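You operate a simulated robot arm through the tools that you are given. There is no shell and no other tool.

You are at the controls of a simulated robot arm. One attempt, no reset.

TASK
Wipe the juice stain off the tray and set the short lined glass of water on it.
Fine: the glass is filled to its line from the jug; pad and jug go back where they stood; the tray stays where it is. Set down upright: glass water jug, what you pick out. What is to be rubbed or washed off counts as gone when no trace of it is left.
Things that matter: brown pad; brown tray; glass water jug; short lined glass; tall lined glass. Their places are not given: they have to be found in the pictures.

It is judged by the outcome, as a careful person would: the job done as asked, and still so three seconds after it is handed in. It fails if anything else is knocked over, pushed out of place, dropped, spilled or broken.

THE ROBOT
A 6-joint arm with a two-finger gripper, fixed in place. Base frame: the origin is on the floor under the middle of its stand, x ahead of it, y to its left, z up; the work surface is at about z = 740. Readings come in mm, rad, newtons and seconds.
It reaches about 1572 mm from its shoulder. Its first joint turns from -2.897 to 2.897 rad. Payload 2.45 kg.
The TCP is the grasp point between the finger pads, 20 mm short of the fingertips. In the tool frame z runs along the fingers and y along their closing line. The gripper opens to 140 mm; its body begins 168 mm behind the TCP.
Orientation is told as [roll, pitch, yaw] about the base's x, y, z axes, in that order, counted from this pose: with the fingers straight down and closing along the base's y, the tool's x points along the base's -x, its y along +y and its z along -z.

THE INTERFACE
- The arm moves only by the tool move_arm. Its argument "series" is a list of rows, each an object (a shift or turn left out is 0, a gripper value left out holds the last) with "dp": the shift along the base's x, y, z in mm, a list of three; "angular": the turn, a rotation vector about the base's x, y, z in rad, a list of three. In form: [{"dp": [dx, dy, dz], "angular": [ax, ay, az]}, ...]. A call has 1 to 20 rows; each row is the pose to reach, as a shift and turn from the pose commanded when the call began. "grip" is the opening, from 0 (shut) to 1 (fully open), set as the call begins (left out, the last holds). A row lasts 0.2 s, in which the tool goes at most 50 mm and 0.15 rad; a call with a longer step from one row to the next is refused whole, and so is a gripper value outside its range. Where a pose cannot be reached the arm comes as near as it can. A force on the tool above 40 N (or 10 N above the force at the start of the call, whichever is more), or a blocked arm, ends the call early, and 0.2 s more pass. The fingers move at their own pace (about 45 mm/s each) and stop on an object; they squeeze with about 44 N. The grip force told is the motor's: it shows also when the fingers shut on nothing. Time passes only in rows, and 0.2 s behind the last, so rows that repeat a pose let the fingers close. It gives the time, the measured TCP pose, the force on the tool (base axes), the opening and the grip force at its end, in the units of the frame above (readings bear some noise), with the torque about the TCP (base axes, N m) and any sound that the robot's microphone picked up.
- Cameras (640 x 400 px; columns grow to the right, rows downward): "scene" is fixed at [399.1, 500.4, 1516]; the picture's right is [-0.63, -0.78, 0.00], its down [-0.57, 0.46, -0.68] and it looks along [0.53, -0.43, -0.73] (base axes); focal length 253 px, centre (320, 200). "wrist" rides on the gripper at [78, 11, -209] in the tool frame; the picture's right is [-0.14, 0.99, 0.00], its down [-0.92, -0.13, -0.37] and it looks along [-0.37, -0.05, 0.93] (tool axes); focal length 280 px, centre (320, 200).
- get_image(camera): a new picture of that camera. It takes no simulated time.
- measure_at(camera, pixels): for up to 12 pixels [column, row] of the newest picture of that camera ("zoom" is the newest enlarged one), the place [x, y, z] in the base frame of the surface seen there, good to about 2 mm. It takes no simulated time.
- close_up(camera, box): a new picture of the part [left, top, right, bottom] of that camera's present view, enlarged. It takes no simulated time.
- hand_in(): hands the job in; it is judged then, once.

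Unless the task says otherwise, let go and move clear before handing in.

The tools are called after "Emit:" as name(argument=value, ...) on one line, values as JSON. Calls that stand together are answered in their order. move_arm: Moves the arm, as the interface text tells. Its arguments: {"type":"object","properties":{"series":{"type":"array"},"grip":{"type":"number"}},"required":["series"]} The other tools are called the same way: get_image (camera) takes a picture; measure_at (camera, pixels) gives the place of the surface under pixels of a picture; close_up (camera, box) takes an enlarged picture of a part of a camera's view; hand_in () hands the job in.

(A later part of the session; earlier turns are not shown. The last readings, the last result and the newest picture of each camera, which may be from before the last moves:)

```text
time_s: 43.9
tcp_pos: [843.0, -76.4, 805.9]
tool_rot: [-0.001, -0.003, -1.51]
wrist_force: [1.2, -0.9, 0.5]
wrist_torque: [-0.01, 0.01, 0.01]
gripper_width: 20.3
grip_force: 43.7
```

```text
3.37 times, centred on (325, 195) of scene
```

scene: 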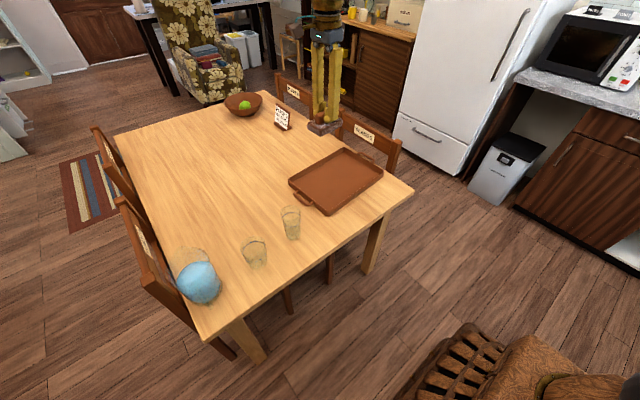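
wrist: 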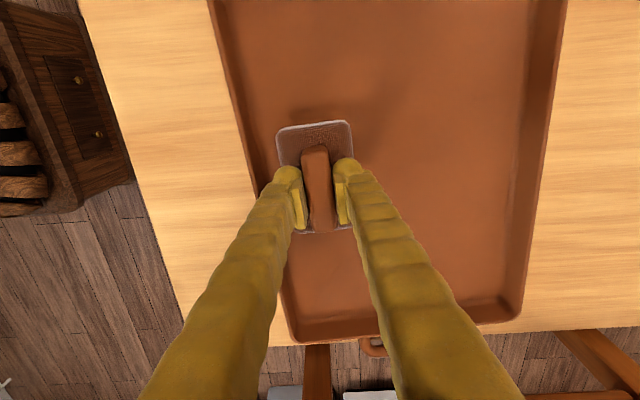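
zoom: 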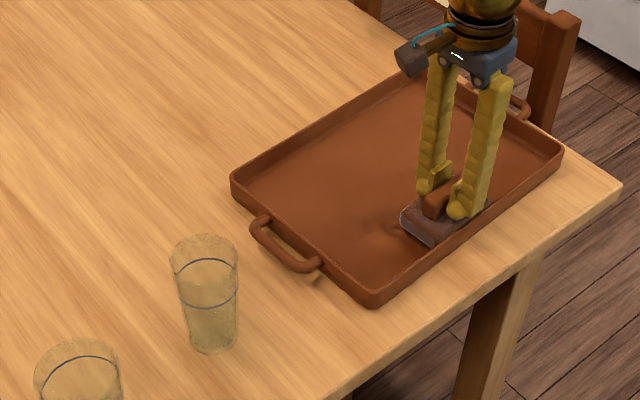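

Left corner is now at (231,178) versus target (226,190), so about 13 mm of -x and 15 mm of +y remain. I'll push 10 mm more and look at higher zoom.

Emit:
move_arm(series=[{"dp": [-3, 0, 0]}, {"dp": [-6, 0, 0]}, {"dp": [-9, 0, 0]}, {"dp": [-10, 0, 0]}, {"dp": [-10, 0, 0]}])

Emit:
close_up(camera="scene", box=[300, 150, 400, 230])

Emit:
close_up(camera="scene", box=[230, 140, 420, 250])

```text
time_s: 45.1
tcp_pos: [832.8, -77.3, 806.3]
tool_rot: [-0.001, -0.001, -1.511]
wrist_force: [0.3, -0.1, 0.4]
wrist_torque: [0.03, 0.03, 0.06]
gripper_width: 20.1
grip_force: 44.0
```

```text
5.00 times, centred on (350, 190) of scene
```

zoom: 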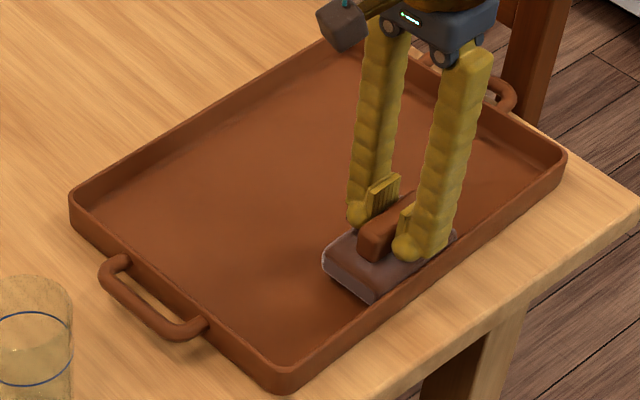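

```text
3.37 times, centred on (325, 195) of scene
```

zoom: 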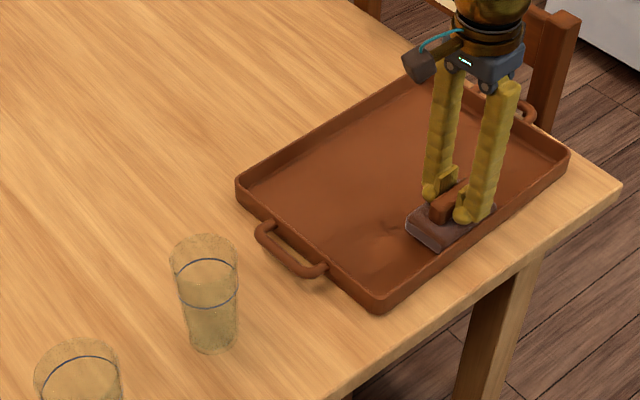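

Comparing the 5× view with the pre-slip one (left corner (69,197) vs (55,212), right (567,155) vs (558,169)) leaves about (-6.7, +19.7) mm. I'll push 6 mm more in -x, then lift slightly and go to the +y inner wall.

Emit:
move_arm(series=[{"dp": [-3, 0, 0]}, {"dp": [-6, 0, 0]}, {"dp": [-6, 0, 0]}])

Emit:
close_up(camera="scene", box=[300, 150, 400, 230])

```text
time_s: 45.9
tcp_pos: [827.0, -76.2, 804.9]
tool_rot: [0.0, -0.002, -1.51]
wrist_force: [1.4, 0.0, -0.4]
wrist_torque: [-0.01, -0.03, 0.01]
gripper_width: 20.2
grip_force: 44.2
```

```text
5.00 times, centred on (350, 190) of scene
```

zoom: 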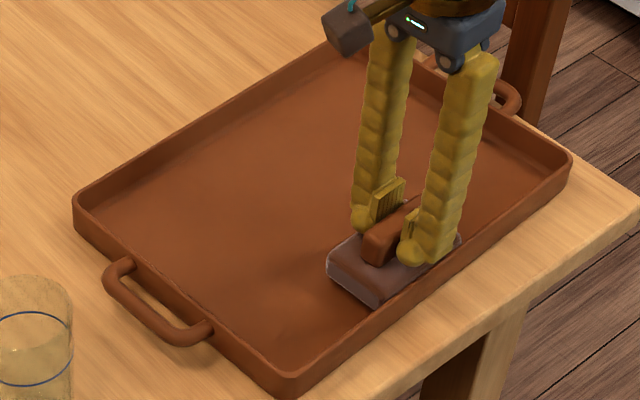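

Left corner at (73,203) now needs only a +y push of about 20 mm to reach (55,212). I'll back the pad off to the tray's middle x and move it to the +y wall.

Emit:
move_arm(series=[{"dp": [10, 0, 0]}, {"dp": [30, 0, 0]}, {"dp": [55, 5, 0]}, {"dp": [80, 20, 0]}, {"dp": [92, 40, 0]}, {"dp": [92, 60, 0]}, {"dp": [92, 75, 0]}, {"dp": [92, 85, 0]}, {"dp": [92, 90, 0]}, {"dp": [92, 90, 0]}])

Emit:
close_up(camera="scene", box=[300, 150, 400, 230])

Emit:
get_image(camera="wrist")

```text
time_s: 48.1
tcp_pos: [919.8, 13.2, 806.3]
tool_rot: [0.001, 0.0, -1.509]
wrist_force: [-0.5, 0.5, -0.9]
wrist_torque: [0.04, -0.03, -0.03]
gripper_width: 20.3
grip_force: 43.3
```

```text
5.00 times, centred on (350, 190) of scene
```

zoom: 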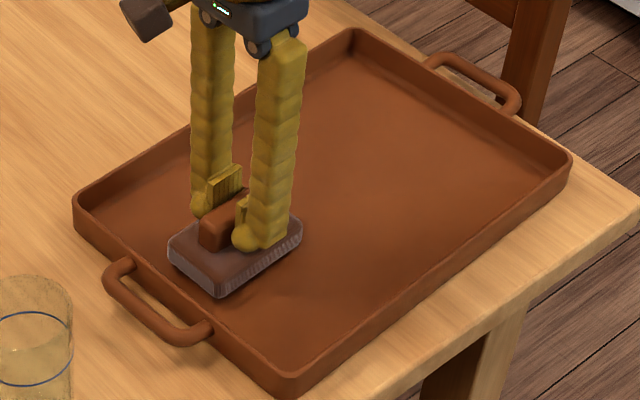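

```text
taken
```

wrist: 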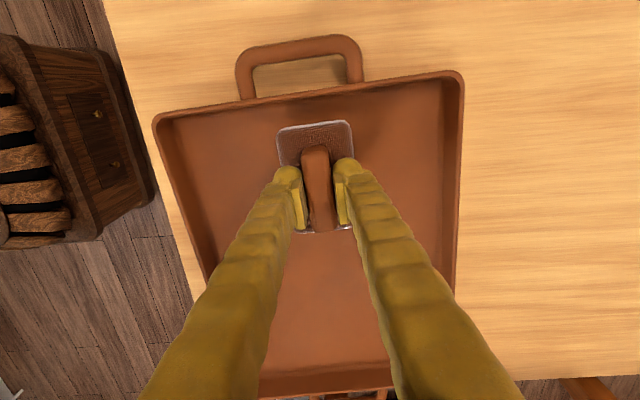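

The pad is just short of the +y wall, near the handle's centre. I'll creep +y by 22 mm and check.

Emit:
move_arm(series=[{"dp": [0, 3, 0]}, {"dp": [0, 6, 0]}, {"dp": [0, 9, 0]}, {"dp": [0, 12, 0]}, {"dp": [0, 15, 0]}, {"dp": [0, 18, 0]}, {"dp": [0, 21, 0]}, {"dp": [0, 22, 0]}, {"dp": [0, 22, 0]}])

Emit:
close_up(camera="scene", box=[300, 150, 400, 230])

```text
time_s: 50.1
tcp_pos: [919.1, 34.0, 805.8]
tool_rot: [0.0, -0.001, -1.509]
wrist_force: [0.6, 0.2, -0.5]
wrist_torque: [0.01, 0.03, 0.0]
gripper_width: 20.2
grip_force: 43.7
```

```text
5.00 times, centred on (350, 190) of scene
```

zoom: 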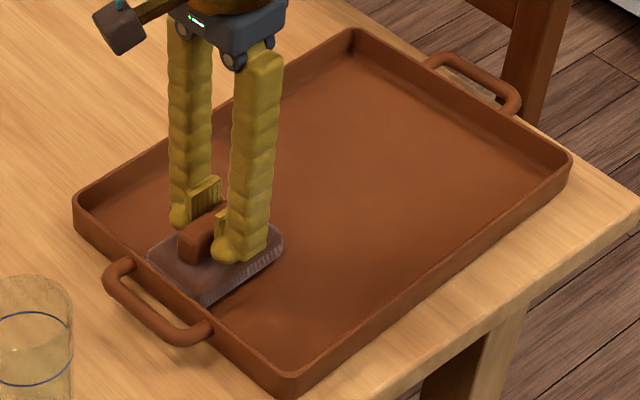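

No movement of the tray yet (left corner still (73,203)). I'll creep 10 mm further and check.

Emit:
move_arm(series=[{"dp": [0, 2, 0]}, {"dp": [0, 4, 0]}, {"dp": [0, 6, 0]}, {"dp": [0, 8, 0]}, {"dp": [0, 10, 0]}, {"dp": [0, 10, 0]}])

Emit:
close_up(camera="scene", box=[300, 150, 400, 230])

```text
time_s: 51.5
tcp_pos: [920.4, 45.3, 805.5]
tool_rot: [0.0, -0.003, -1.51]
wrist_force: [0.3, -0.6, -1.6]
wrist_torque: [-0.04, 0.02, -0.01]
gripper_width: 20.2
grip_force: 43.7
```

```text
5.00 times, centred on (350, 190) of scene
```

zoom: 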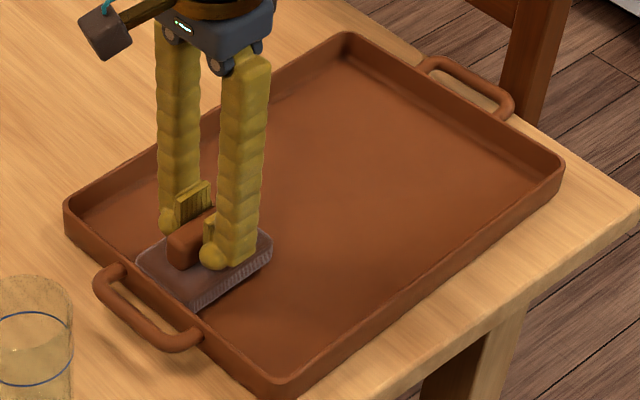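

The tray now follows (left corner (64,206)); about 10 mm of +y remains to match (55,212). I'll push 9 mm more and compare.

Emit:
move_arm(series=[{"dp": [0, 2, 0]}, {"dp": [0, 4, 0]}, {"dp": [0, 6, 0]}, {"dp": [0, 8, 0]}, {"dp": [0, 9, 0]}, {"dp": [0, 9, 0]}])

Emit:
close_up(camera="scene", box=[300, 150, 400, 230])

Emit:
close_up(camera="scene", box=[230, 140, 420, 250])

```text
time_s: 52.9
tcp_pos: [919.9, 54.3, 805.8]
tool_rot: [-0.001, -0.002, -1.51]
wrist_force: [-0.7, -0.9, 0.0]
wrist_torque: [-0.03, -0.02, -0.04]
gripper_width: 20.3
grip_force: 44.1
```

```text
5.00 times, centred on (350, 190) of scene
```

zoom: 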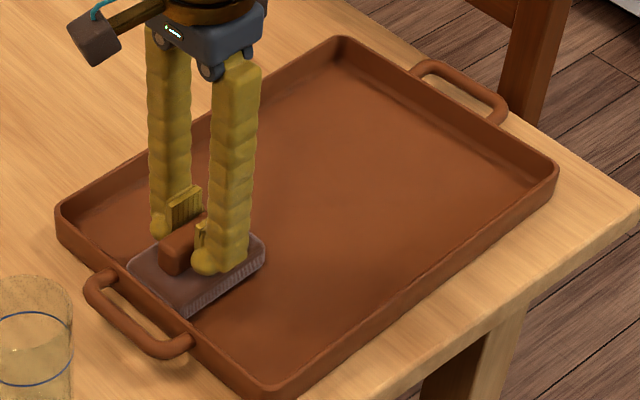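

```text
3.37 times, centred on (325, 195) of scene
```

zoom: 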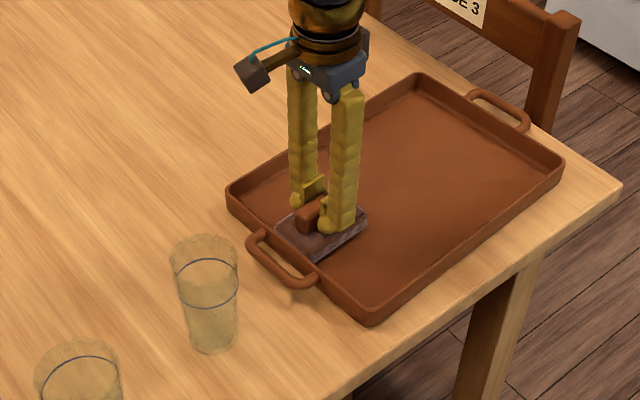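

The tray now matches the original view: left (226,190), bottom (370,325), right (563,160) in the 3.37× picture. I'll back the pad off the wall, lift it out, and verify with the same pixels I measured at the start.

Emit:
move_arm(series=[{"dp": [0, -5, 0]}, {"dp": [0, -18, 2]}, {"dp": [0, -25, 20]}, {"dp": [0, -25, 50]}, {"dp": [0, -25, 85]}, {"dp": [20, 0, 110]}, {"dp": [45, 40, 120]}, {"dp": [75, 80, 120]}, {"dp": [105, 120, 120]}, {"dp": [135, 160, 120]}, {"dp": [165, 195, 120]}, {"dp": [185, 225, 120]}, {"dp": [185, 236, 120]}, {"dp": [185, 236, 120]}])

Emit:
get_image(camera="scene")

Emit:
measure_at(camera="scene", pixels=[[300, 192], [355, 158], [397, 184], [338, 232], [313, 214], [347, 193]])

Emit:
close_up(camera="scene", box=[230, 140, 420, 250])

Emit:
close_up(camera="scene", box=[315, 165, 385, 220])

```text
time_s: 55.9
tcp_pos: [1105.3, 291.3, 924.8]
tool_rot: [-0.002, 0.0, -1.509]
wrist_force: [-0.6, 0.4, -1.0]
wrist_torque: [-0.01, 0.02, 0.01]
gripper_width: 20.7
grip_force: 44.2
```

```text
taken
```

scene: 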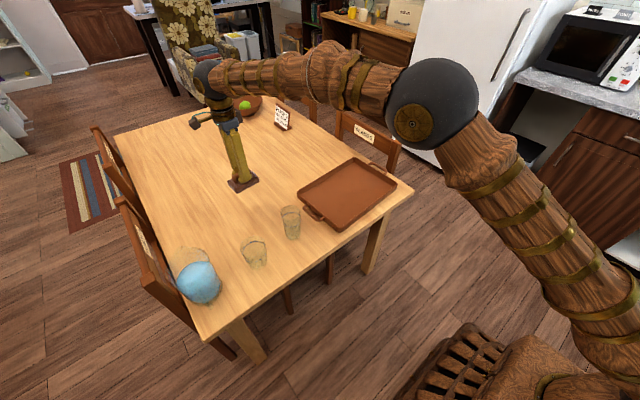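

```text
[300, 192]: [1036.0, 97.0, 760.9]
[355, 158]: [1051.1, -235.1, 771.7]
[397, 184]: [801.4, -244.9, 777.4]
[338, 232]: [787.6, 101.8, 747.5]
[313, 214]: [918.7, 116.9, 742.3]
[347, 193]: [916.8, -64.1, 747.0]
```

```text
3.37 times, centred on (325, 195) of scene
```

zoom: 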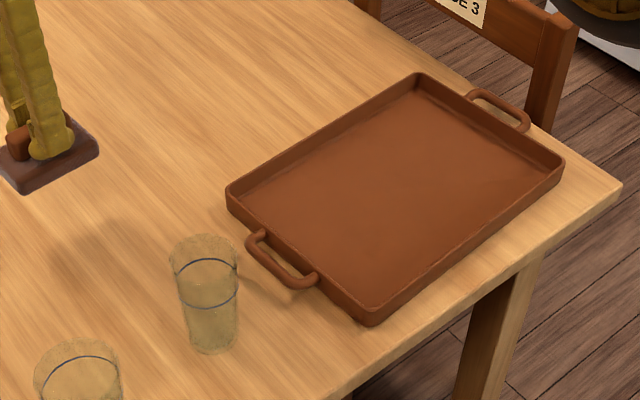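

```text
7.27 times, centred on (350, 192) of scene
```

zoom: 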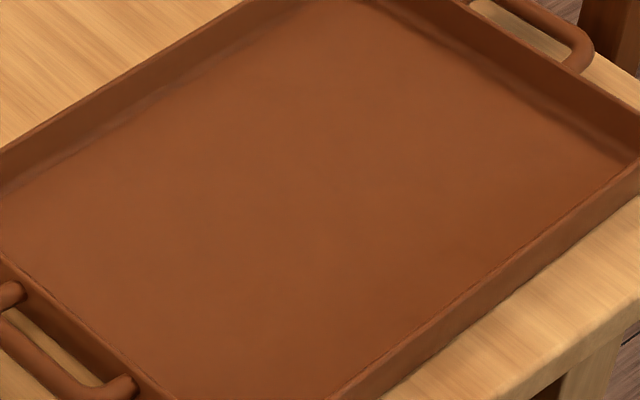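

The tray matches its starting view and measured points to within noise, and the floor shows no trace of juice. Now I'll set the pad back where it stood, lowering carefully over (1105,290.5) with yaw restored.

Emit:
move_arm(series=[{"dp": [-0.3, -0.8, -25], "angular": [0, 0, 0.01]}, {"dp": [-0.3, -0.8, -55], "angular": [0, 0, 0.01]}, {"dp": [-0.3, -0.8, -85], "angular": [0, 0, 0.01]}, {"dp": [-0.3, -0.8, -108], "angular": [0, 0, 0.01]}, {"dp": [-0.3, -0.8, -120], "angular": [0, 0, 0.01]}, {"dp": [-0.3, -0.8, -126], "angular": [0, 0, 0.01]}, {"dp": [-0.3, -0.8, -126], "angular": [0, 0, 0.01]}])

Emit:
get_image(camera="wrist")

```text
time_s: 57.5
tcp_pos: [1104.8, 291.0, 800.4]
tool_rot: [0.001, 0.0, -1.5]
wrist_force: [0.6, 0.3, -0.9]
wrist_torque: [0.0, -0.01, -0.02]
gripper_width: 20.2
grip_force: 44.1
```

```text
taken
```

wrist: 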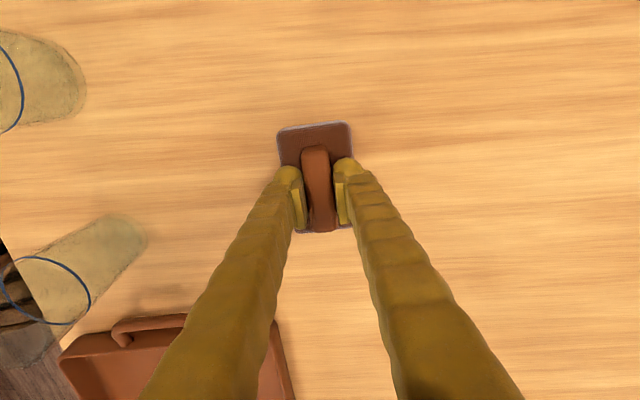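

The pad is a few millimetres above the table. I'll lower in 1 mm steps while watching the force.

Emit:
move_arm(series=[{"dp": [0, 0, -1]}, {"dp": [0, 0, -2]}, {"dp": [0, 0, -3]}, {"dp": [0, 0, -3]}])

```text
time_s: 58.5
tcp_pos: [1103.9, 289.7, 795.9]
tool_rot: [0.0, -0.001, -1.5]
wrist_force: [0.5, 0.6, -0.8]
wrist_torque: [-0.02, 0.02, 0.0]
gripper_width: 20.2
grip_force: 44.3
```

Emit:
move_arm(series=[{"dp": [0, 0, -0.7]}, {"dp": [0, 0, -1.4]}, {"dp": [0, 0, -1.4]}])

```text
time_s: 59.3
tcp_pos: [1105.5, 290.3, 795.0]
tool_rot: [0.001, -0.001, -1.5]
wrist_force: [0.4, -0.2, 0.3]
wrist_torque: [0.03, 0.03, 0.0]
gripper_width: 20.2
grip_force: 43.9
```

Still no contact force at z≈795. I'll go another millimetre down.

Emit:
move_arm(series=[{"dp": [0, 0, -0.6]}, {"dp": [0, 0, -1.2]}, {"dp": [0, 0, -1.2]}])

```text
time_s: 60.1
tcp_pos: [1104.9, 288.2, 794.1]
tool_rot: [0.0, -0.002, -1.499]
wrist_force: [-0.2, 0.3, -0.2]
wrist_torque: [0.03, 0.02, 0.02]
gripper_width: 20.3
grip_force: 43.2
```

No contact yet; another small step down.

Emit:
move_arm(series=[{"dp": [0, 0, -0.5]}, {"dp": [0, 0, -1.0]}, {"dp": [0, 0, -1.0]}])

Emit:
close_up(camera="scene", box=[230, 180, 280, 225])

```text
time_s: 60.9
tcp_pos: [1104.0, 289.5, 792.6]
tool_rot: [-0.001, -0.003, -1.499]
wrist_force: [0.4, 0.1, -0.2]
wrist_torque: [0.02, 0.01, -0.04]
gripper_width: 20.1
grip_force: 44.3
```

```text
8.89 times, centred on (255, 202) of scene
```

zoom: 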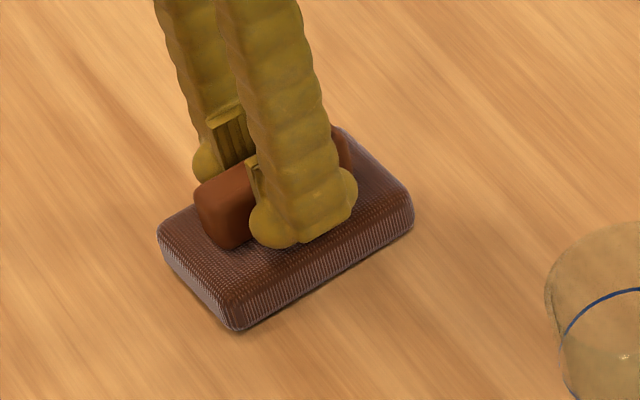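

The pad looks nearly on the table. I'll take one more small step to feel contact.

Emit:
move_arm(series=[{"dp": [0, 0, -0.5]}, {"dp": [0, 0, -0.5]}])

```text
time_s: 61.5
tcp_pos: [1104.1, 289.0, 792.3]
tool_rot: [-0.001, -0.001, -1.501]
wrist_force: [0.5, 0.4, 2.4]
wrist_torque: [0.04, 0.01, -0.01]
gripper_width: 20.4
grip_force: 44.0
```

Force rises to 2.4 N: likely first contact. I'll take one 0.4 mm step more to confirm, then release.

Emit:
move_arm(series=[{"dp": [0, 0, -0.4]}, {"dp": [0, 0, -0.4]}])

```text
time_s: 62.1
tcp_pos: [1104.2, 289.0, 792.7]
tool_rot: [0.001, 0.0, -1.499]
wrist_force: [-4.7, -0.4, 12.5]
wrist_torque: [-0.04, 0.06, 0.02]
gripper_width: 20.3
grip_force: 44.3
```

Contact confirmed (12.5 N). I'll open the fingers and hold, then rise.

Emit:
move_arm(series=[{"dp": [0, 0, 0.4]}, {"dp": [0, 0, 0.4]}, {"dp": [0, 0, 0.4]}, {"dp": [0, 0, 0.4]}, {"dp": [0, 0, 20]}, {"dp": [0, 0, 50]}, {"dp": [0, 0, 90]}, {"dp": [0, 0, 130]}, {"dp": [0, 0, 130]}], grip=0.6)

Emit:
get_image(camera="wrist")

Emit:
measure_at(camera="wrist", pixels=[[317, 131], [325, 180], [313, 134], [323, 132], [319, 181], [331, 178], [320, 155]])

Emit:
close_up(camera="scene", box=[230, 190, 310, 280])

```text
time_s: 64.1
tcp_pos: [1103.7, 290.1, 923.5]
tool_rot: [-0.002, -0.001, -1.5]
wrist_force: [0.5, -0.3, 0.0]
wrist_torque: [0.0, 0.01, 0.02]
gripper_width: 84.2
grip_force: 0.0
```

```text
taken
```

wrist: 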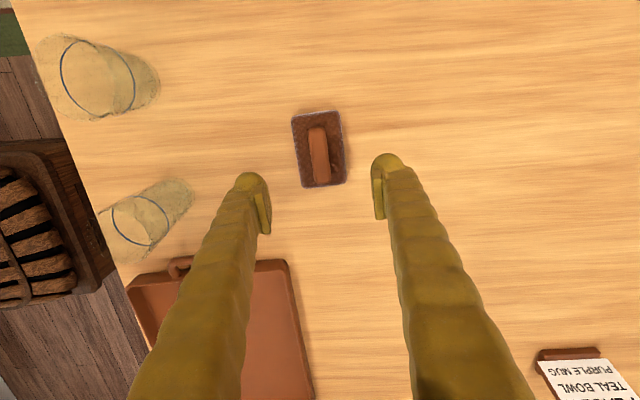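

```text
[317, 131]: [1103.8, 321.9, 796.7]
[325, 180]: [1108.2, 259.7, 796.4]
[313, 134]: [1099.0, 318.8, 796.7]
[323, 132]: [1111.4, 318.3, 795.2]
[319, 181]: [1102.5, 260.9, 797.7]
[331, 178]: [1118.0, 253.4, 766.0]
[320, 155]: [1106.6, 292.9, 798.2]
```

```text
4.44 times, centred on (270, 235) of scene
```

zoom: 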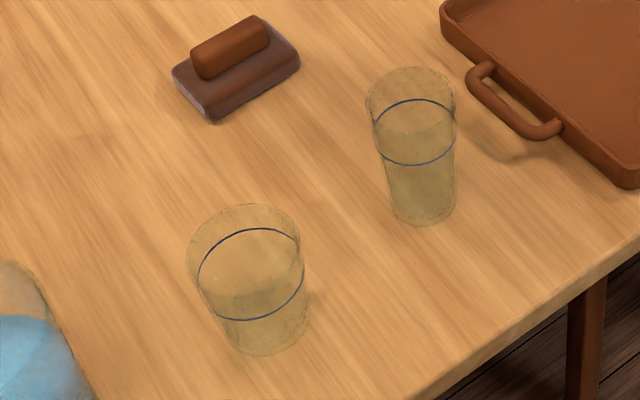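

The pad stands within a millimetre of its original place and the tray view matches the start. Next I'll go over the short glass near (874,392), keeping the fingers closing along x, and look down at it.

Emit:
move_arm(series=[{"dp": [-20, 5, 20]}, {"dp": [-50, 18, 40]}, {"dp": [-85, 33, 60]}, {"dp": [-120, 48, 75]}, {"dp": [-155, 63, 75]}, {"dp": [-190, 80, 75]}, {"dp": [-215, 95, 75]}, {"dp": [-230, 102, 75]}, {"dp": [-230, 102, 75]}], grip=0.9)

Emit:
get_image(camera="wrist")

Emit:
close_up(camera="wrist", box=[260, 90, 400, 200])

```text
time_s: 66.1
tcp_pos: [874.2, 391.2, 995.5]
tool_rot: [0.0, -0.001, -1.498]
wrist_force: [-0.6, 0.6, -0.6]
wrist_torque: [-0.01, -0.01, 0.05]
gripper_width: 125.9
grip_force: 0.0
```

```text
taken
```

wrist: 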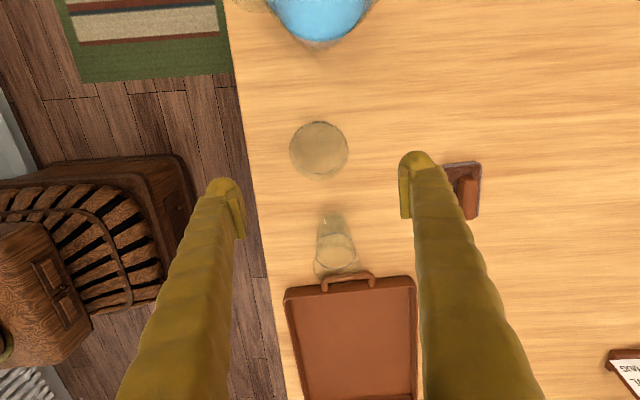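

```text
3.64 times, centred on (330, 145) of wrist
```

zoom: 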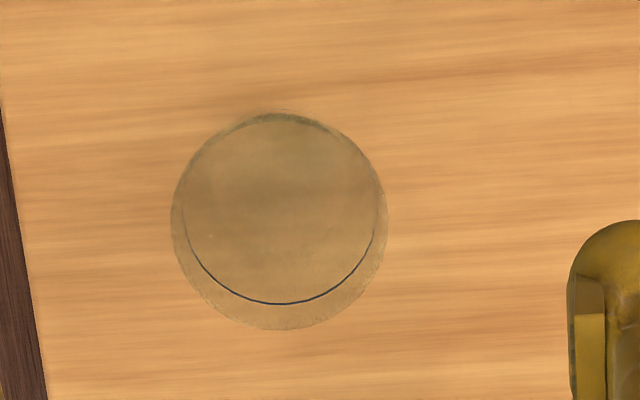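

The short glass's rim circle centre works out to about (873.3,391.8), radius 39 mm, just under the TCP. I'll descend to z≈790 with the fingers open 126 mm along x.

Emit:
move_arm(series=[{"dp": [-0.9, 0.6, -35]}, {"dp": [-0.9, 0.6, -70]}, {"dp": [-0.9, 0.6, -105]}, {"dp": [-0.9, 0.6, -135]}, {"dp": [-0.9, 0.6, -160]}, {"dp": [-0.9, 0.6, -180]}, {"dp": [-0.9, 0.6, -195]}, {"dp": [-0.9, 0.6, -205]}, {"dp": [-0.9, 0.6, -205]}])

Emit:
get_image(camera="wrist")

Emit:
close_up(camera="scene", box=[200, 180, 320, 290])

```text
time_s: 68.1
tcp_pos: [873.6, 393.2, 792.3]
tool_rot: [0.0, -0.002, -1.5]
wrist_force: [0.1, -0.2, 0.6]
wrist_torque: [-0.01, -0.03, -0.04]
gripper_width: 126.2
grip_force: 0.0
```

```text
taken
```

wrist: 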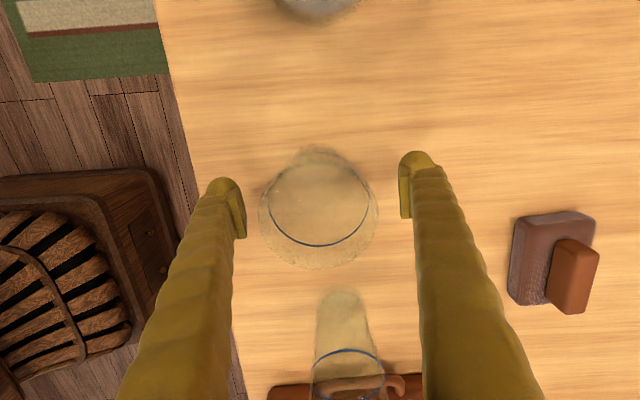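

```text
3.64 times, centred on (260, 235) of scene
```

zoom: 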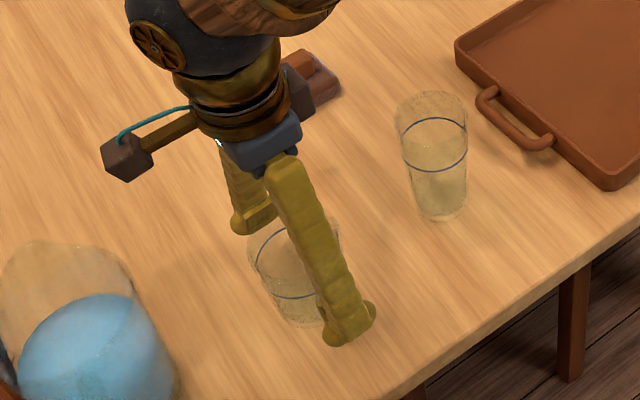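

The glass sits centred between the fingers. I'll close on it gently and check the grip.

Emit:
move_arm(series=[{"dp": [0, 0, 0]}, {"dp": [0, 0, 0]}, {"dp": [0, 0, 0]}, {"dp": [0, 0, 0]}, {"dp": [0, 0, 0]}, {"dp": [0, 0, 0]}], grip=0.4)

Emit:
get_image(camera="wrist")

```text
time_s: 69.5
tcp_pos: [873.7, 393.6, 793.4]
tool_rot: [0.0, -0.002, -1.501]
wrist_force: [-0.4, -0.3, 0.8]
wrist_torque: [-0.02, 0.07, 0.04]
gripper_width: 83.4
grip_force: 43.9
```

```text
taken
```

wrist: 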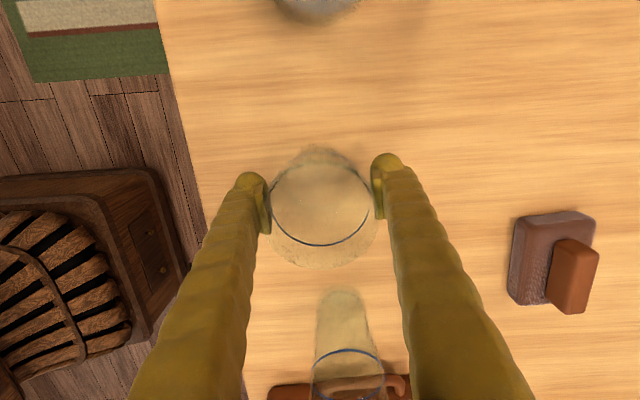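

The fingers stopped on the glass at 83 mm with a firm grip. I'll lift it 210 mm, then carry it toward the tray with a detour around the tall glass.

Emit:
move_arm(series=[{"dp": [0, 0, 8]}, {"dp": [0, 0, 25]}, {"dp": [0, 0, 55]}, {"dp": [0, 0, 90]}, {"dp": [0, 0, 130]}, {"dp": [10, 0, 170]}, {"dp": [30, -10, 205]}, {"dp": [60, -35, 215]}, {"dp": [90, -70, 215]}, {"dp": [110, -110, 215]}, {"dp": [115, -155, 215]}, {"dp": [115, -200, 215]}, {"dp": [115, -245, 215]}, {"dp": [110, -290, 215]}, {"dp": [90, -330, 215]}, {"dp": [70, -370, 215]}, {"dp": [50, -410, 215]}, {"dp": [40, -440, 215]}, {"dp": [37, -455, 215]}, {"dp": [37, -455, 215]}])

Emit:
get_image(camera="wrist")

Emit:
get_image(camera="scene")

```text
time_s: 73.7
tcp_pos: [910.3, -62.8, 1008.8]
tool_rot: [-0.001, 0.0, -1.5]
wrist_force: [0.1, 0.3, -2.3]
wrist_torque: [0.01, 0.04, -0.02]
gripper_width: 83.3
grip_force: 44.1
```

```text
taken
```

wrist: 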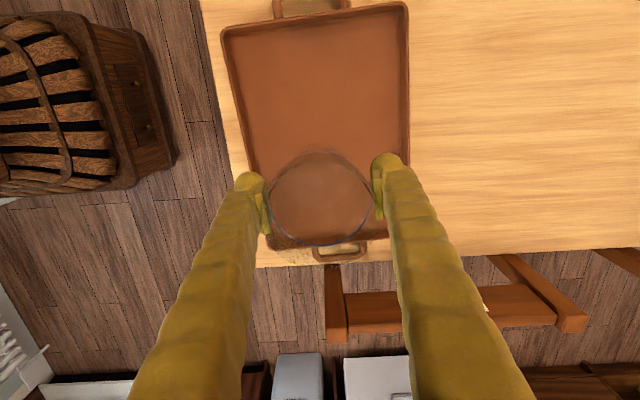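

```text
taken
```

scene: 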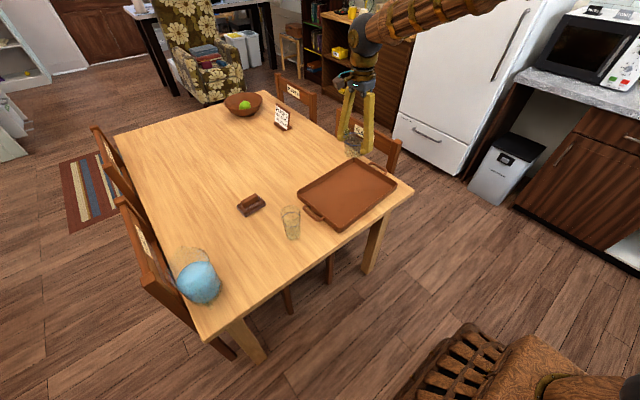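

The glass is over the tray's middle at (910,-62). I'll lower it until it is a few millimetres above the tray floor.

Emit:
move_arm(series=[{"dp": [0, 0, -35]}, {"dp": [0, 0, -75]}, {"dp": [0, 0, -115]}, {"dp": [0, 0, -150]}, {"dp": [0, 0, -175]}, {"dp": [0, 0, -192]}, {"dp": [0, 0, -201]}, {"dp": [0, 0, -205]}, {"dp": [0, 0, -207]}, {"dp": [0, 0, -207]}])

Emit:
close_up(camera="scene", box=[300, 150, 400, 230])

```text
time_s: 75.9
tcp_pos: [911.0, -64.3, 799.8]
tool_rot: [0.0, -0.001, -1.5]
wrist_force: [-0.1, -0.8, -2.5]
wrist_torque: [0.07, -0.01, 0.01]
gripper_width: 83.2
grip_force: 44.2
```

```text
5.00 times, centred on (350, 190) of scene
```

zoom: 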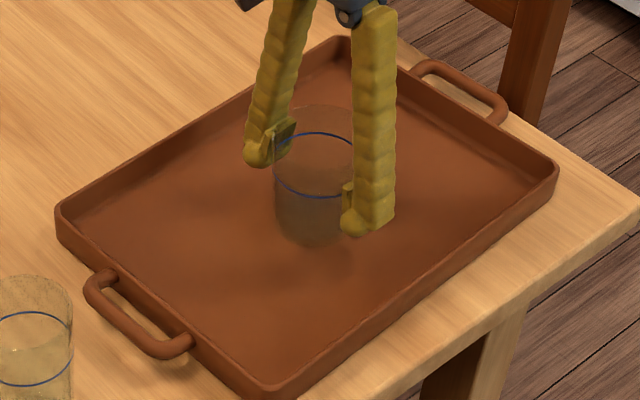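

The glass is just above the tray floor; its weight shows as -2.5 N. I'll step down slowly to feel contact.

Emit:
move_arm(series=[{"dp": [0, 0, -0.7]}, {"dp": [0, 0, -1.4]}, {"dp": [0, 0, -1.4]}])

```text
time_s: 76.7
tcp_pos: [911.6, -63.7, 797.6]
tool_rot: [0.0, -0.001, -1.499]
wrist_force: [-0.8, -1.3, 1.5]
wrist_torque: [-0.06, 0.07, 0.03]
gripper_width: 83.1
grip_force: 44.5
```

Force changed to +1.5 N, so the glass has touched down. I'll take one small step more to confirm, then open.

Emit:
move_arm(series=[{"dp": [0, 0, -0.4]}, {"dp": [0, 0, -0.4]}])

```text
time_s: 77.3
tcp_pos: [910.7, -64.0, 798.8]
tool_rot: [0.0, -0.002, -1.5]
wrist_force: [-1.8, -2.5, 6.9]
wrist_torque: [-0.07, 0.14, 0.01]
gripper_width: 83.2
grip_force: 43.9
```

Contact is confirmed at about 7 N. I'll open to 126 mm and rise straight up.

Emit:
move_arm(series=[{"dp": [0, 0, 0.3]}, {"dp": [0, 0, 0.3]}, {"dp": [0, 0, 0.3]}, {"dp": [0, 0, 0.3]}, {"dp": [0, 0, 10]}, {"dp": [0, 0, 35]}, {"dp": [0, 0, 70]}, {"dp": [0, 0, 110]}, {"dp": [0, 0, 150]}, {"dp": [0, 0, 190]}, {"dp": [0, 0, 190]}], grip=0.9)

Emit:
get_image(camera="wrist")

Emit:
close_up(camera="scene", box=[300, 150, 400, 230])

Emit:
close_up(camera="scene", box=[325, 160, 375, 205])

```text
time_s: 79.7
tcp_pos: [910.0, -62.6, 991.2]
tool_rot: [0.0, -0.002, -1.498]
wrist_force: [0.2, -0.4, -0.6]
wrist_torque: [0.04, -0.02, -0.02]
gripper_width: 126.0
grip_force: 0.0
```

```text
taken
```

wrist: 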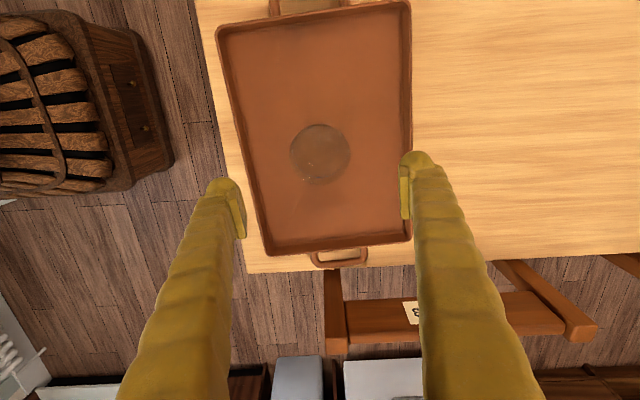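

```text
5.00 times, centred on (350, 190) of scene
```

zoom: 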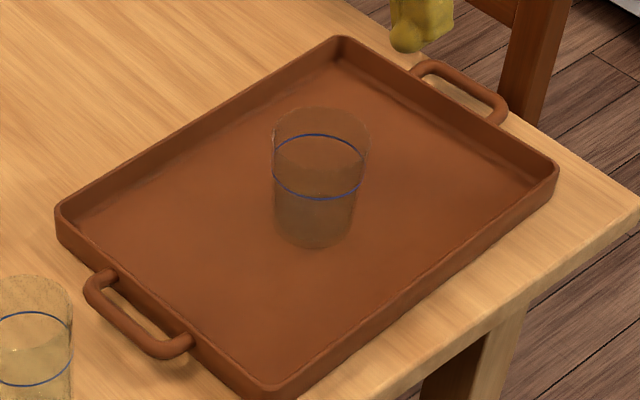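

```text
8.89 times, centred on (350, 182) of scene
```

zoom: 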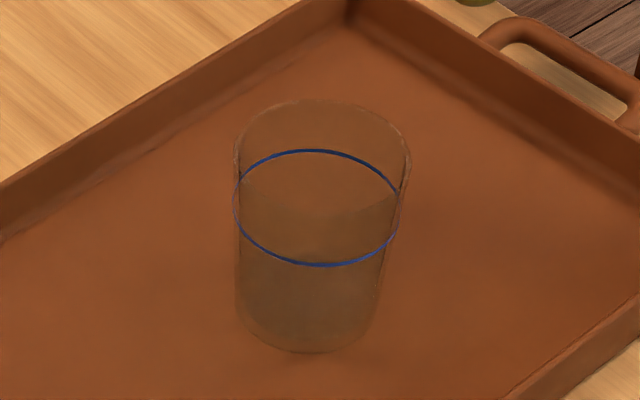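

The glass stands upright on the unmoved tray, its line ring clear in the zoom (bottom at (320,265), top at (315,150)). I'll measure the line's height at several points.

Emit:
measure_at(camera="zoom", pixels=[[320, 265], [290, 260], [350, 262], [265, 248], [375, 249], [315, 151], [290, 153], [345, 155], [365, 165], [235, 210], [320, 348], [320, 300]])

Emit:
measure_at(camera="zoom", pixels=[[300, 262], [310, 264], [330, 266], [340, 265], [325, 265], [300, 152], [325, 152], [335, 153], [315, 101], [280, 106], [350, 106], [320, 345]])

```text
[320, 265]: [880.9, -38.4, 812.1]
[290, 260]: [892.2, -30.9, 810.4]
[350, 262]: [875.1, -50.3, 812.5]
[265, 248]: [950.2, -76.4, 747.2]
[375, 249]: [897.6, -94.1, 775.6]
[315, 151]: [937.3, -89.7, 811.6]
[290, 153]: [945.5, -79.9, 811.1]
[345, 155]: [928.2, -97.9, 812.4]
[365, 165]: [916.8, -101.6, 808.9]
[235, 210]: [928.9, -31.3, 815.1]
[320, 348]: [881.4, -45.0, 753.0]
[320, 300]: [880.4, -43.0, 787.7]
```

```text
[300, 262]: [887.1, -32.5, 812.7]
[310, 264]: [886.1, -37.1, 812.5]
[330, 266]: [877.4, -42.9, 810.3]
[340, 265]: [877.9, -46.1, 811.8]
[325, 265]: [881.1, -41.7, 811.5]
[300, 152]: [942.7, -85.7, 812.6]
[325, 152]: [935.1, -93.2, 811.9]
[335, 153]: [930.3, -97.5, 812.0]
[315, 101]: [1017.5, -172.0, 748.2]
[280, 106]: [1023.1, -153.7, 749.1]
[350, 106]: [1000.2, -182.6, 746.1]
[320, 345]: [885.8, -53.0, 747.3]
```

The line reads z≈811.8 on the tray (ring centre about (909,-64)), and the tray hasn't moved. Now I'll move off toward the jug's -x side and turn the gripper back to yaw 0, staying high.

Emit:
move_arm(series=[{"dp": [-22, 40, 10], "angular": [0, 0, 0.1]}, {"dp": [-44, 80, 20], "angular": [0, 0, 0.2]}, {"dp": [-66, 120, 30], "angular": [0, 0, 0.3]}, {"dp": [-88, 160, 40], "angular": [0, 0, 0.4]}, {"dp": [-110, 200, 40], "angular": [0, 0, 0.5]}, {"dp": [-132, 240, 40], "angular": [0, 0, 0.6]}, {"dp": [-154, 280, 40], "angular": [0, 0, 0.7]}, {"dp": [-176, 320, 40], "angular": [0, 0, 0.8]}, {"dp": [-198, 360, 40], "angular": [0, 0, 0.9]}, {"dp": [-220, 400, 40], "angular": [0, 0, 1.0]}, {"dp": [-242, 440, 40], "angular": [0, 0, 1.1]}, {"dp": [-264, 480, 40], "angular": [0, 0, 1.2]}, {"dp": [-286, 520, 40], "angular": [0, 0, 1.3]}, {"dp": [-308, 560, 40], "angular": [0, 0, 1.4]}, {"dp": [-330, 600, 40], "angular": [0, 0, 1.5]}, {"dp": [-350, 634, 40], "angular": [0, 0, 1.5]}, {"dp": [-350, 634, 40], "angular": [0, 0, 1.5]}], grip=1.0)

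Emit:
get_image(camera="scene")

```text
time_s: 83.3
tcp_pos: [563.4, 571.7, 1026.5]
tool_rot: [0.001, -0.002, 0.0]
wrist_force: [0.4, 0.7, 0.2]
wrist_torque: [-0.04, -0.02, 0.03]
gripper_width: 140.1
grip_force: 0.0
```

```text
taken
```

scene: 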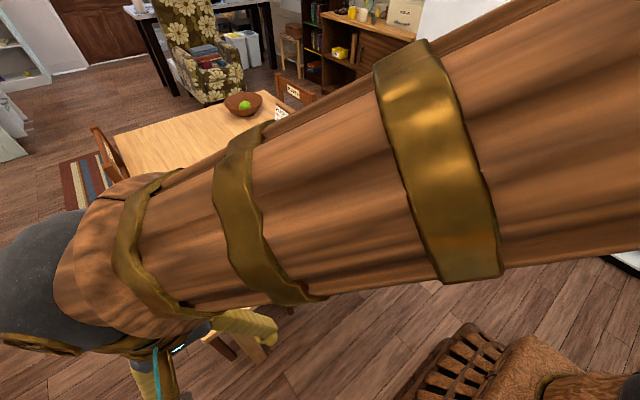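

The gripper is at (563,572,1026), in front of the jug, with the arm across the scene camera. I'll tilt the tool up by about 65° so it points toward the jug, then look through the wrist camera.

Emit:
move_arm(series=[{"dp": [0, 0, 0], "angular": [0, -0.14, 0]}, {"dp": [0, 0, 0], "angular": [0, -0.28, 0]}, {"dp": [0, 0, 0], "angular": [0, -0.42, 0]}, {"dp": [0, 0, 0], "angular": [0, -0.56, 0]}, {"dp": [0, 0, 0], "angular": [0, -0.7, 0]}, {"dp": [0, 0, -10], "angular": [0, -0.84, 0]}, {"dp": [0, 0, -20], "angular": [0, -0.98, 0]}, {"dp": [0, 0, -30], "angular": [0, -1.12, 0]}, {"dp": [0, 0, -40], "angular": [0, -1.134, 0]}, {"dp": [0, 0, -40], "angular": [0, -1.134, 0]}])

Emit:
get_image(camera="wrist")

Emit:
get_image(camera="scene")

```text
time_s: 85.5
tcp_pos: [561.3, 570.6, 987.7]
tool_rot: [-0.003, -1.137, 0.001]
wrist_force: [0.6, -0.2, -0.9]
wrist_torque: [-0.02, 0.0, 0.0]
gripper_width: 139.8
grip_force: 0.1
```

```text
taken
```

wrist: 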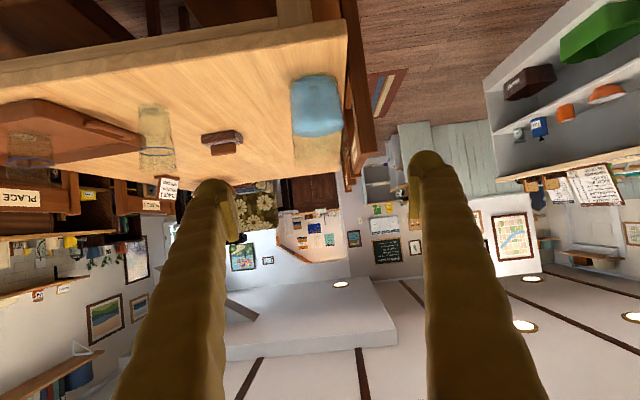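

```text
taken
```

scene: 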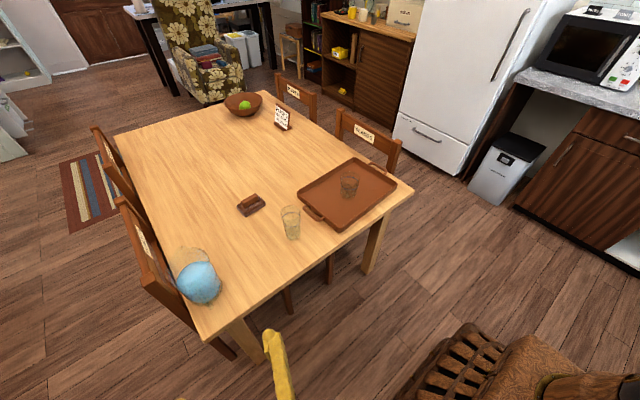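

The wrist view (upside down) shows the jug at about (318,115) with the chair post to its right near (355,90). I'll zoom in on the jug and measure.

Emit:
close_up(camera="wrist", box=[260, 50, 400, 190])

Emit:
close_up(camera="wrist", box=[280, 60, 360, 180])

```text
2.86 times, centred on (330, 120) of wrist
```

zoom: 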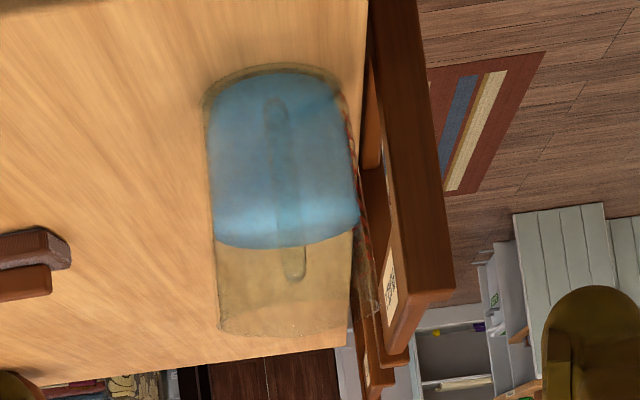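

```text
3.33 times, centred on (320, 120) of wrist
```

zoom: 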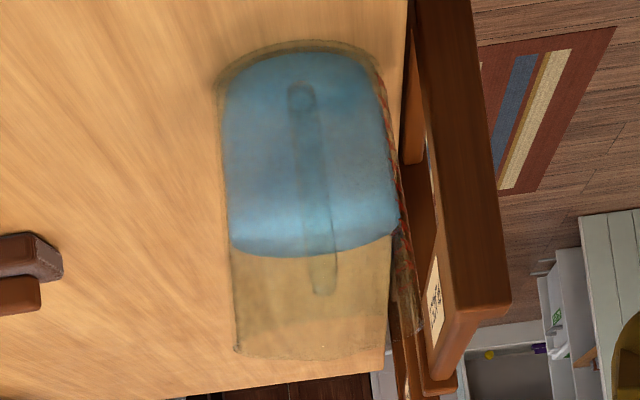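

From this view the rim works out to z≈900 and the handle spans about z 770–895 at y≈573. I'll measure the chair post and jug sides, since the +y finger must pass between.

Emit:
measure_at(camera="zoom", pixels=[[440, 60], [440, 150], [460, 250], [480, 300], [420, 30], [425, 180], [440, 310], [440, 345], [310, 150], [325, 270], [240, 150], [380, 150]])

Emit:
measure_at(camera="scene", pixels=[[125, 204], [130, 199], [178, 278], [165, 270], [150, 240], [185, 300], [220, 352], [175, 268], [190, 300], [205, 330], [120, 180], [110, 140]])

```text
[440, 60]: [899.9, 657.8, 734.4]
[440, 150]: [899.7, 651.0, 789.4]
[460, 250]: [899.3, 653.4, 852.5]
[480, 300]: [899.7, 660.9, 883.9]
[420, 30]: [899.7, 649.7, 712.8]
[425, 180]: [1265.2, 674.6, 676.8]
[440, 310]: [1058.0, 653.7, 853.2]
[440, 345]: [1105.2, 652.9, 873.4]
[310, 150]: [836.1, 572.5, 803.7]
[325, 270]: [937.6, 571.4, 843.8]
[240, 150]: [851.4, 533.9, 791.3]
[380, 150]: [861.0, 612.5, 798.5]
```

```text
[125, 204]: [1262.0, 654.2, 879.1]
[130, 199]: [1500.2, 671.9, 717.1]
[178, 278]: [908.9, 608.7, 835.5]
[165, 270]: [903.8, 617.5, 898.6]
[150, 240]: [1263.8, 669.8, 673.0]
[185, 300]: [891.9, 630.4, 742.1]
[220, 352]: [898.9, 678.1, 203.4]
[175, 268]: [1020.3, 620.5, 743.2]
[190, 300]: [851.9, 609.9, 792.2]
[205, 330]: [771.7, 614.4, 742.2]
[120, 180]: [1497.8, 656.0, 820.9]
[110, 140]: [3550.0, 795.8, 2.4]
```

The chair post's near face is at x≈900, y≥648, so the +y finger must stay short of x≈900. I'll turn the approach by 0.2 rad about z and line up a pre-grasp pose at about (682,530,912), aimed along the tool axis at the jug's body.

Emit:
move_arm(series=[{"dp": [24, -8, -15], "angular": [0, 0, 0.05]}, {"dp": [48, -16, -30], "angular": [0, 0, 0.1]}, {"dp": [72, -24, -45], "angular": [0, 0, 0.15]}, {"dp": [96, -32, -60], "angular": [0, 0, 0.2]}, {"dp": [120, -41, -76], "angular": [0, 0, 0.2]}, {"dp": [120, -41, -76], "angular": [0, 0, 0.2]}])

Emit:
get_image(camera="wrist")

Emit:
get_image(camera="scene")

```text
time_s: 86.9
tcp_pos: [680.7, 531.0, 912.3]
tool_rot: [-0.002, -1.135, 0.203]
wrist_force: [-0.1, 0.0, -0.6]
wrist_torque: [-0.01, 0.02, 0.01]
gripper_width: 139.9
grip_force: 0.0
```

```text
taken
```

wrist: 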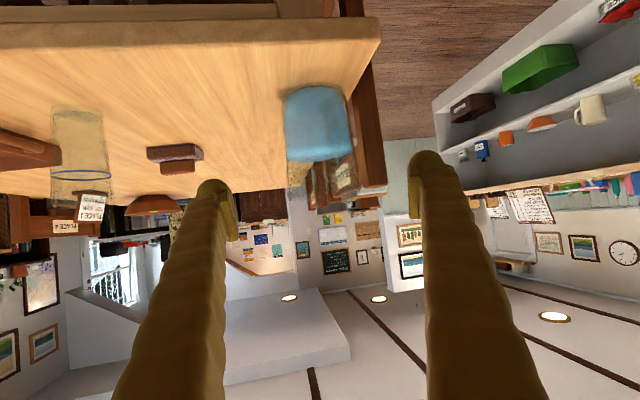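

```text
taken
```

scene: 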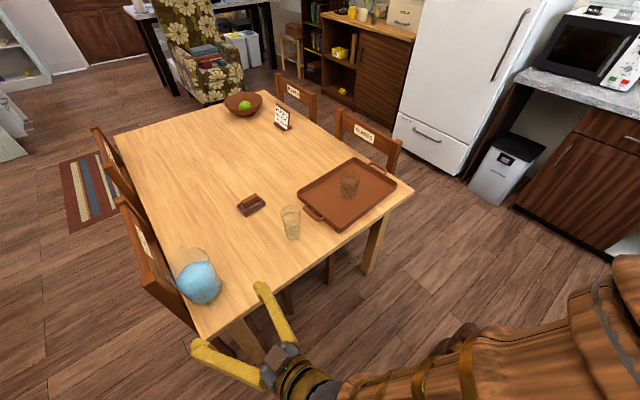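

The jug sits centred between the fingers ahead (wrist (318,125)). I'll advance 120 mm along the tool axis, then check from the scene camera.

Emit:
move_arm(series=[{"dp": [22, 4.5, -10.6]}, {"dp": [44, 9, -21]}, {"dp": [66, 13.5, -31.5]}, {"dp": [88, 18, -42]}, {"dp": [107, 21.6, -51]}, {"dp": [107, 21.6, -51]}])

Emit:
get_image(camera="wrist")

Emit:
close_up(camera="scene", box=[130, 220, 320, 350])

```text
time_s: 88.3
tcp_pos: [789.2, 551.9, 861.6]
tool_rot: [-0.002, -1.134, 0.2]
wrist_force: [0.3, -0.3, -0.6]
wrist_torque: [0.0, -0.04, 0.03]
gripper_width: 139.8
grip_force: 0.1
```

```text
taken
```

wrist: 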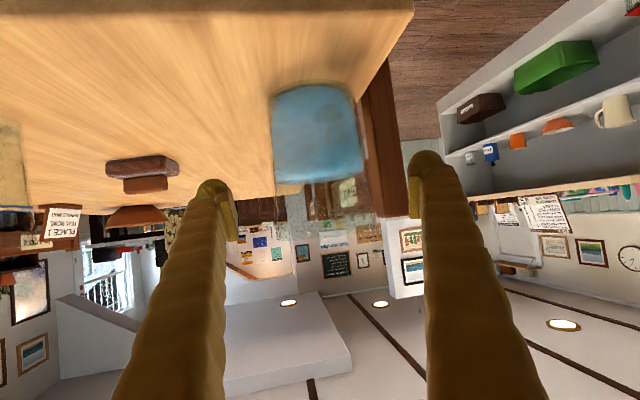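

```text
3.08 times, centred on (225, 285) of scene
```

zoom: 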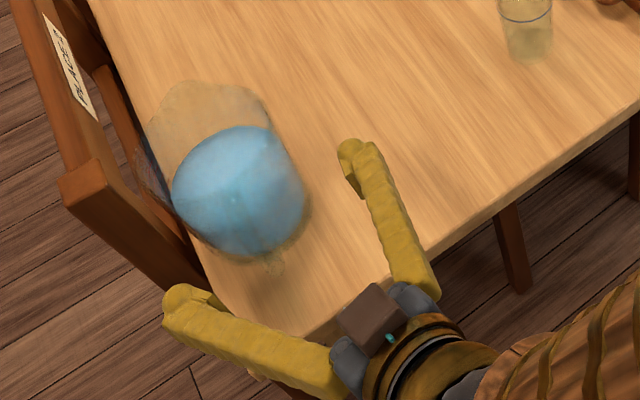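

The fingers straddle the jug's line; I'll measure the fingertips to verify clearance to the chair post before the last 110 mm.

Emit:
measure_at(camera="zoom", pixels=[[175, 290], [166, 315], [200, 292], [215, 305], [350, 145], [345, 165], [360, 190], [85, 190], [115, 165], [65, 180], [100, 215], [262, 262]])

```text
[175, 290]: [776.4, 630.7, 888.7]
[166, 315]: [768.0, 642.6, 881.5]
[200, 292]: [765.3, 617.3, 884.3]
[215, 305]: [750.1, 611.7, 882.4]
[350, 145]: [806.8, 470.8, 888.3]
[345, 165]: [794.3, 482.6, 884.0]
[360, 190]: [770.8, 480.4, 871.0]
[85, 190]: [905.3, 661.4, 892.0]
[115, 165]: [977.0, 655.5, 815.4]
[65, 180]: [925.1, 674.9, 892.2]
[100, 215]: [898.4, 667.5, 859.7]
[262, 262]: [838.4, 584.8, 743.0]
```

The left fingertip will end at x≈887, clear of the post at x≈900 by about 12 mm. I'll advance the remaining 107 mm slowly.

Emit:
move_arm(series=[{"dp": [18, 3.6, -8.6]}, {"dp": [36, 7.3, -17.1]}, {"dp": [54, 10.9, -25.7]}, {"dp": [70, 14.2, -33.3]}, {"dp": [82, 16.6, -39]}, {"dp": [90, 18.2, -43]}, {"dp": [95, 19.3, -45.3]}, {"dp": [95, 19.3, -45.3]}])

Emit:
get_image(camera="wrist")

Emit:
close_up(camera="scene", box=[130, 220, 320, 350])

```text
time_s: 90.1
tcp_pos: [881.7, 572.0, 815.3]
tool_rot: [-0.003, -1.134, 0.202]
wrist_force: [0.3, 0.6, 0.3]
wrist_torque: [-0.04, 0.0, 0.02]
gripper_width: 140.1
grip_force: 0.0
```

```text
taken
```

wrist: 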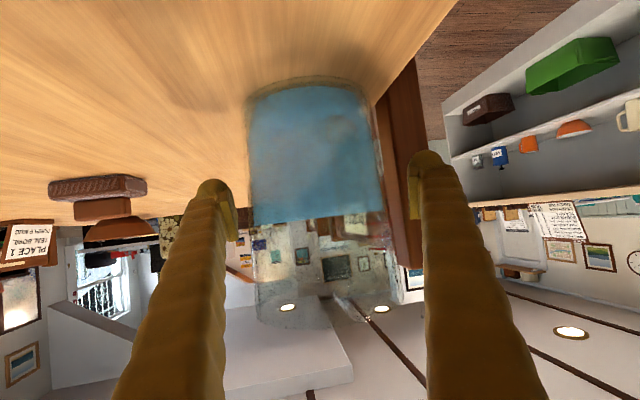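

```text
3.08 times, centred on (225, 285) of scene
```

zoom: 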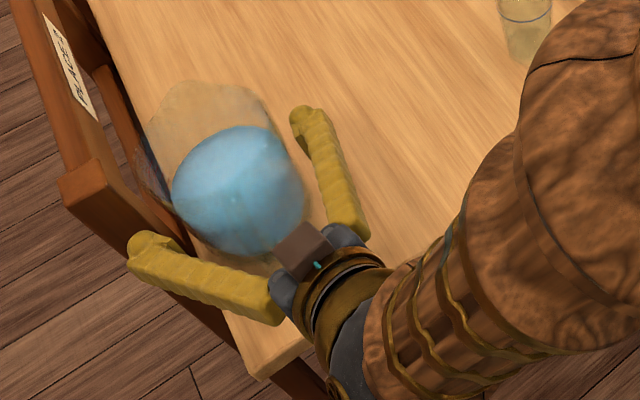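

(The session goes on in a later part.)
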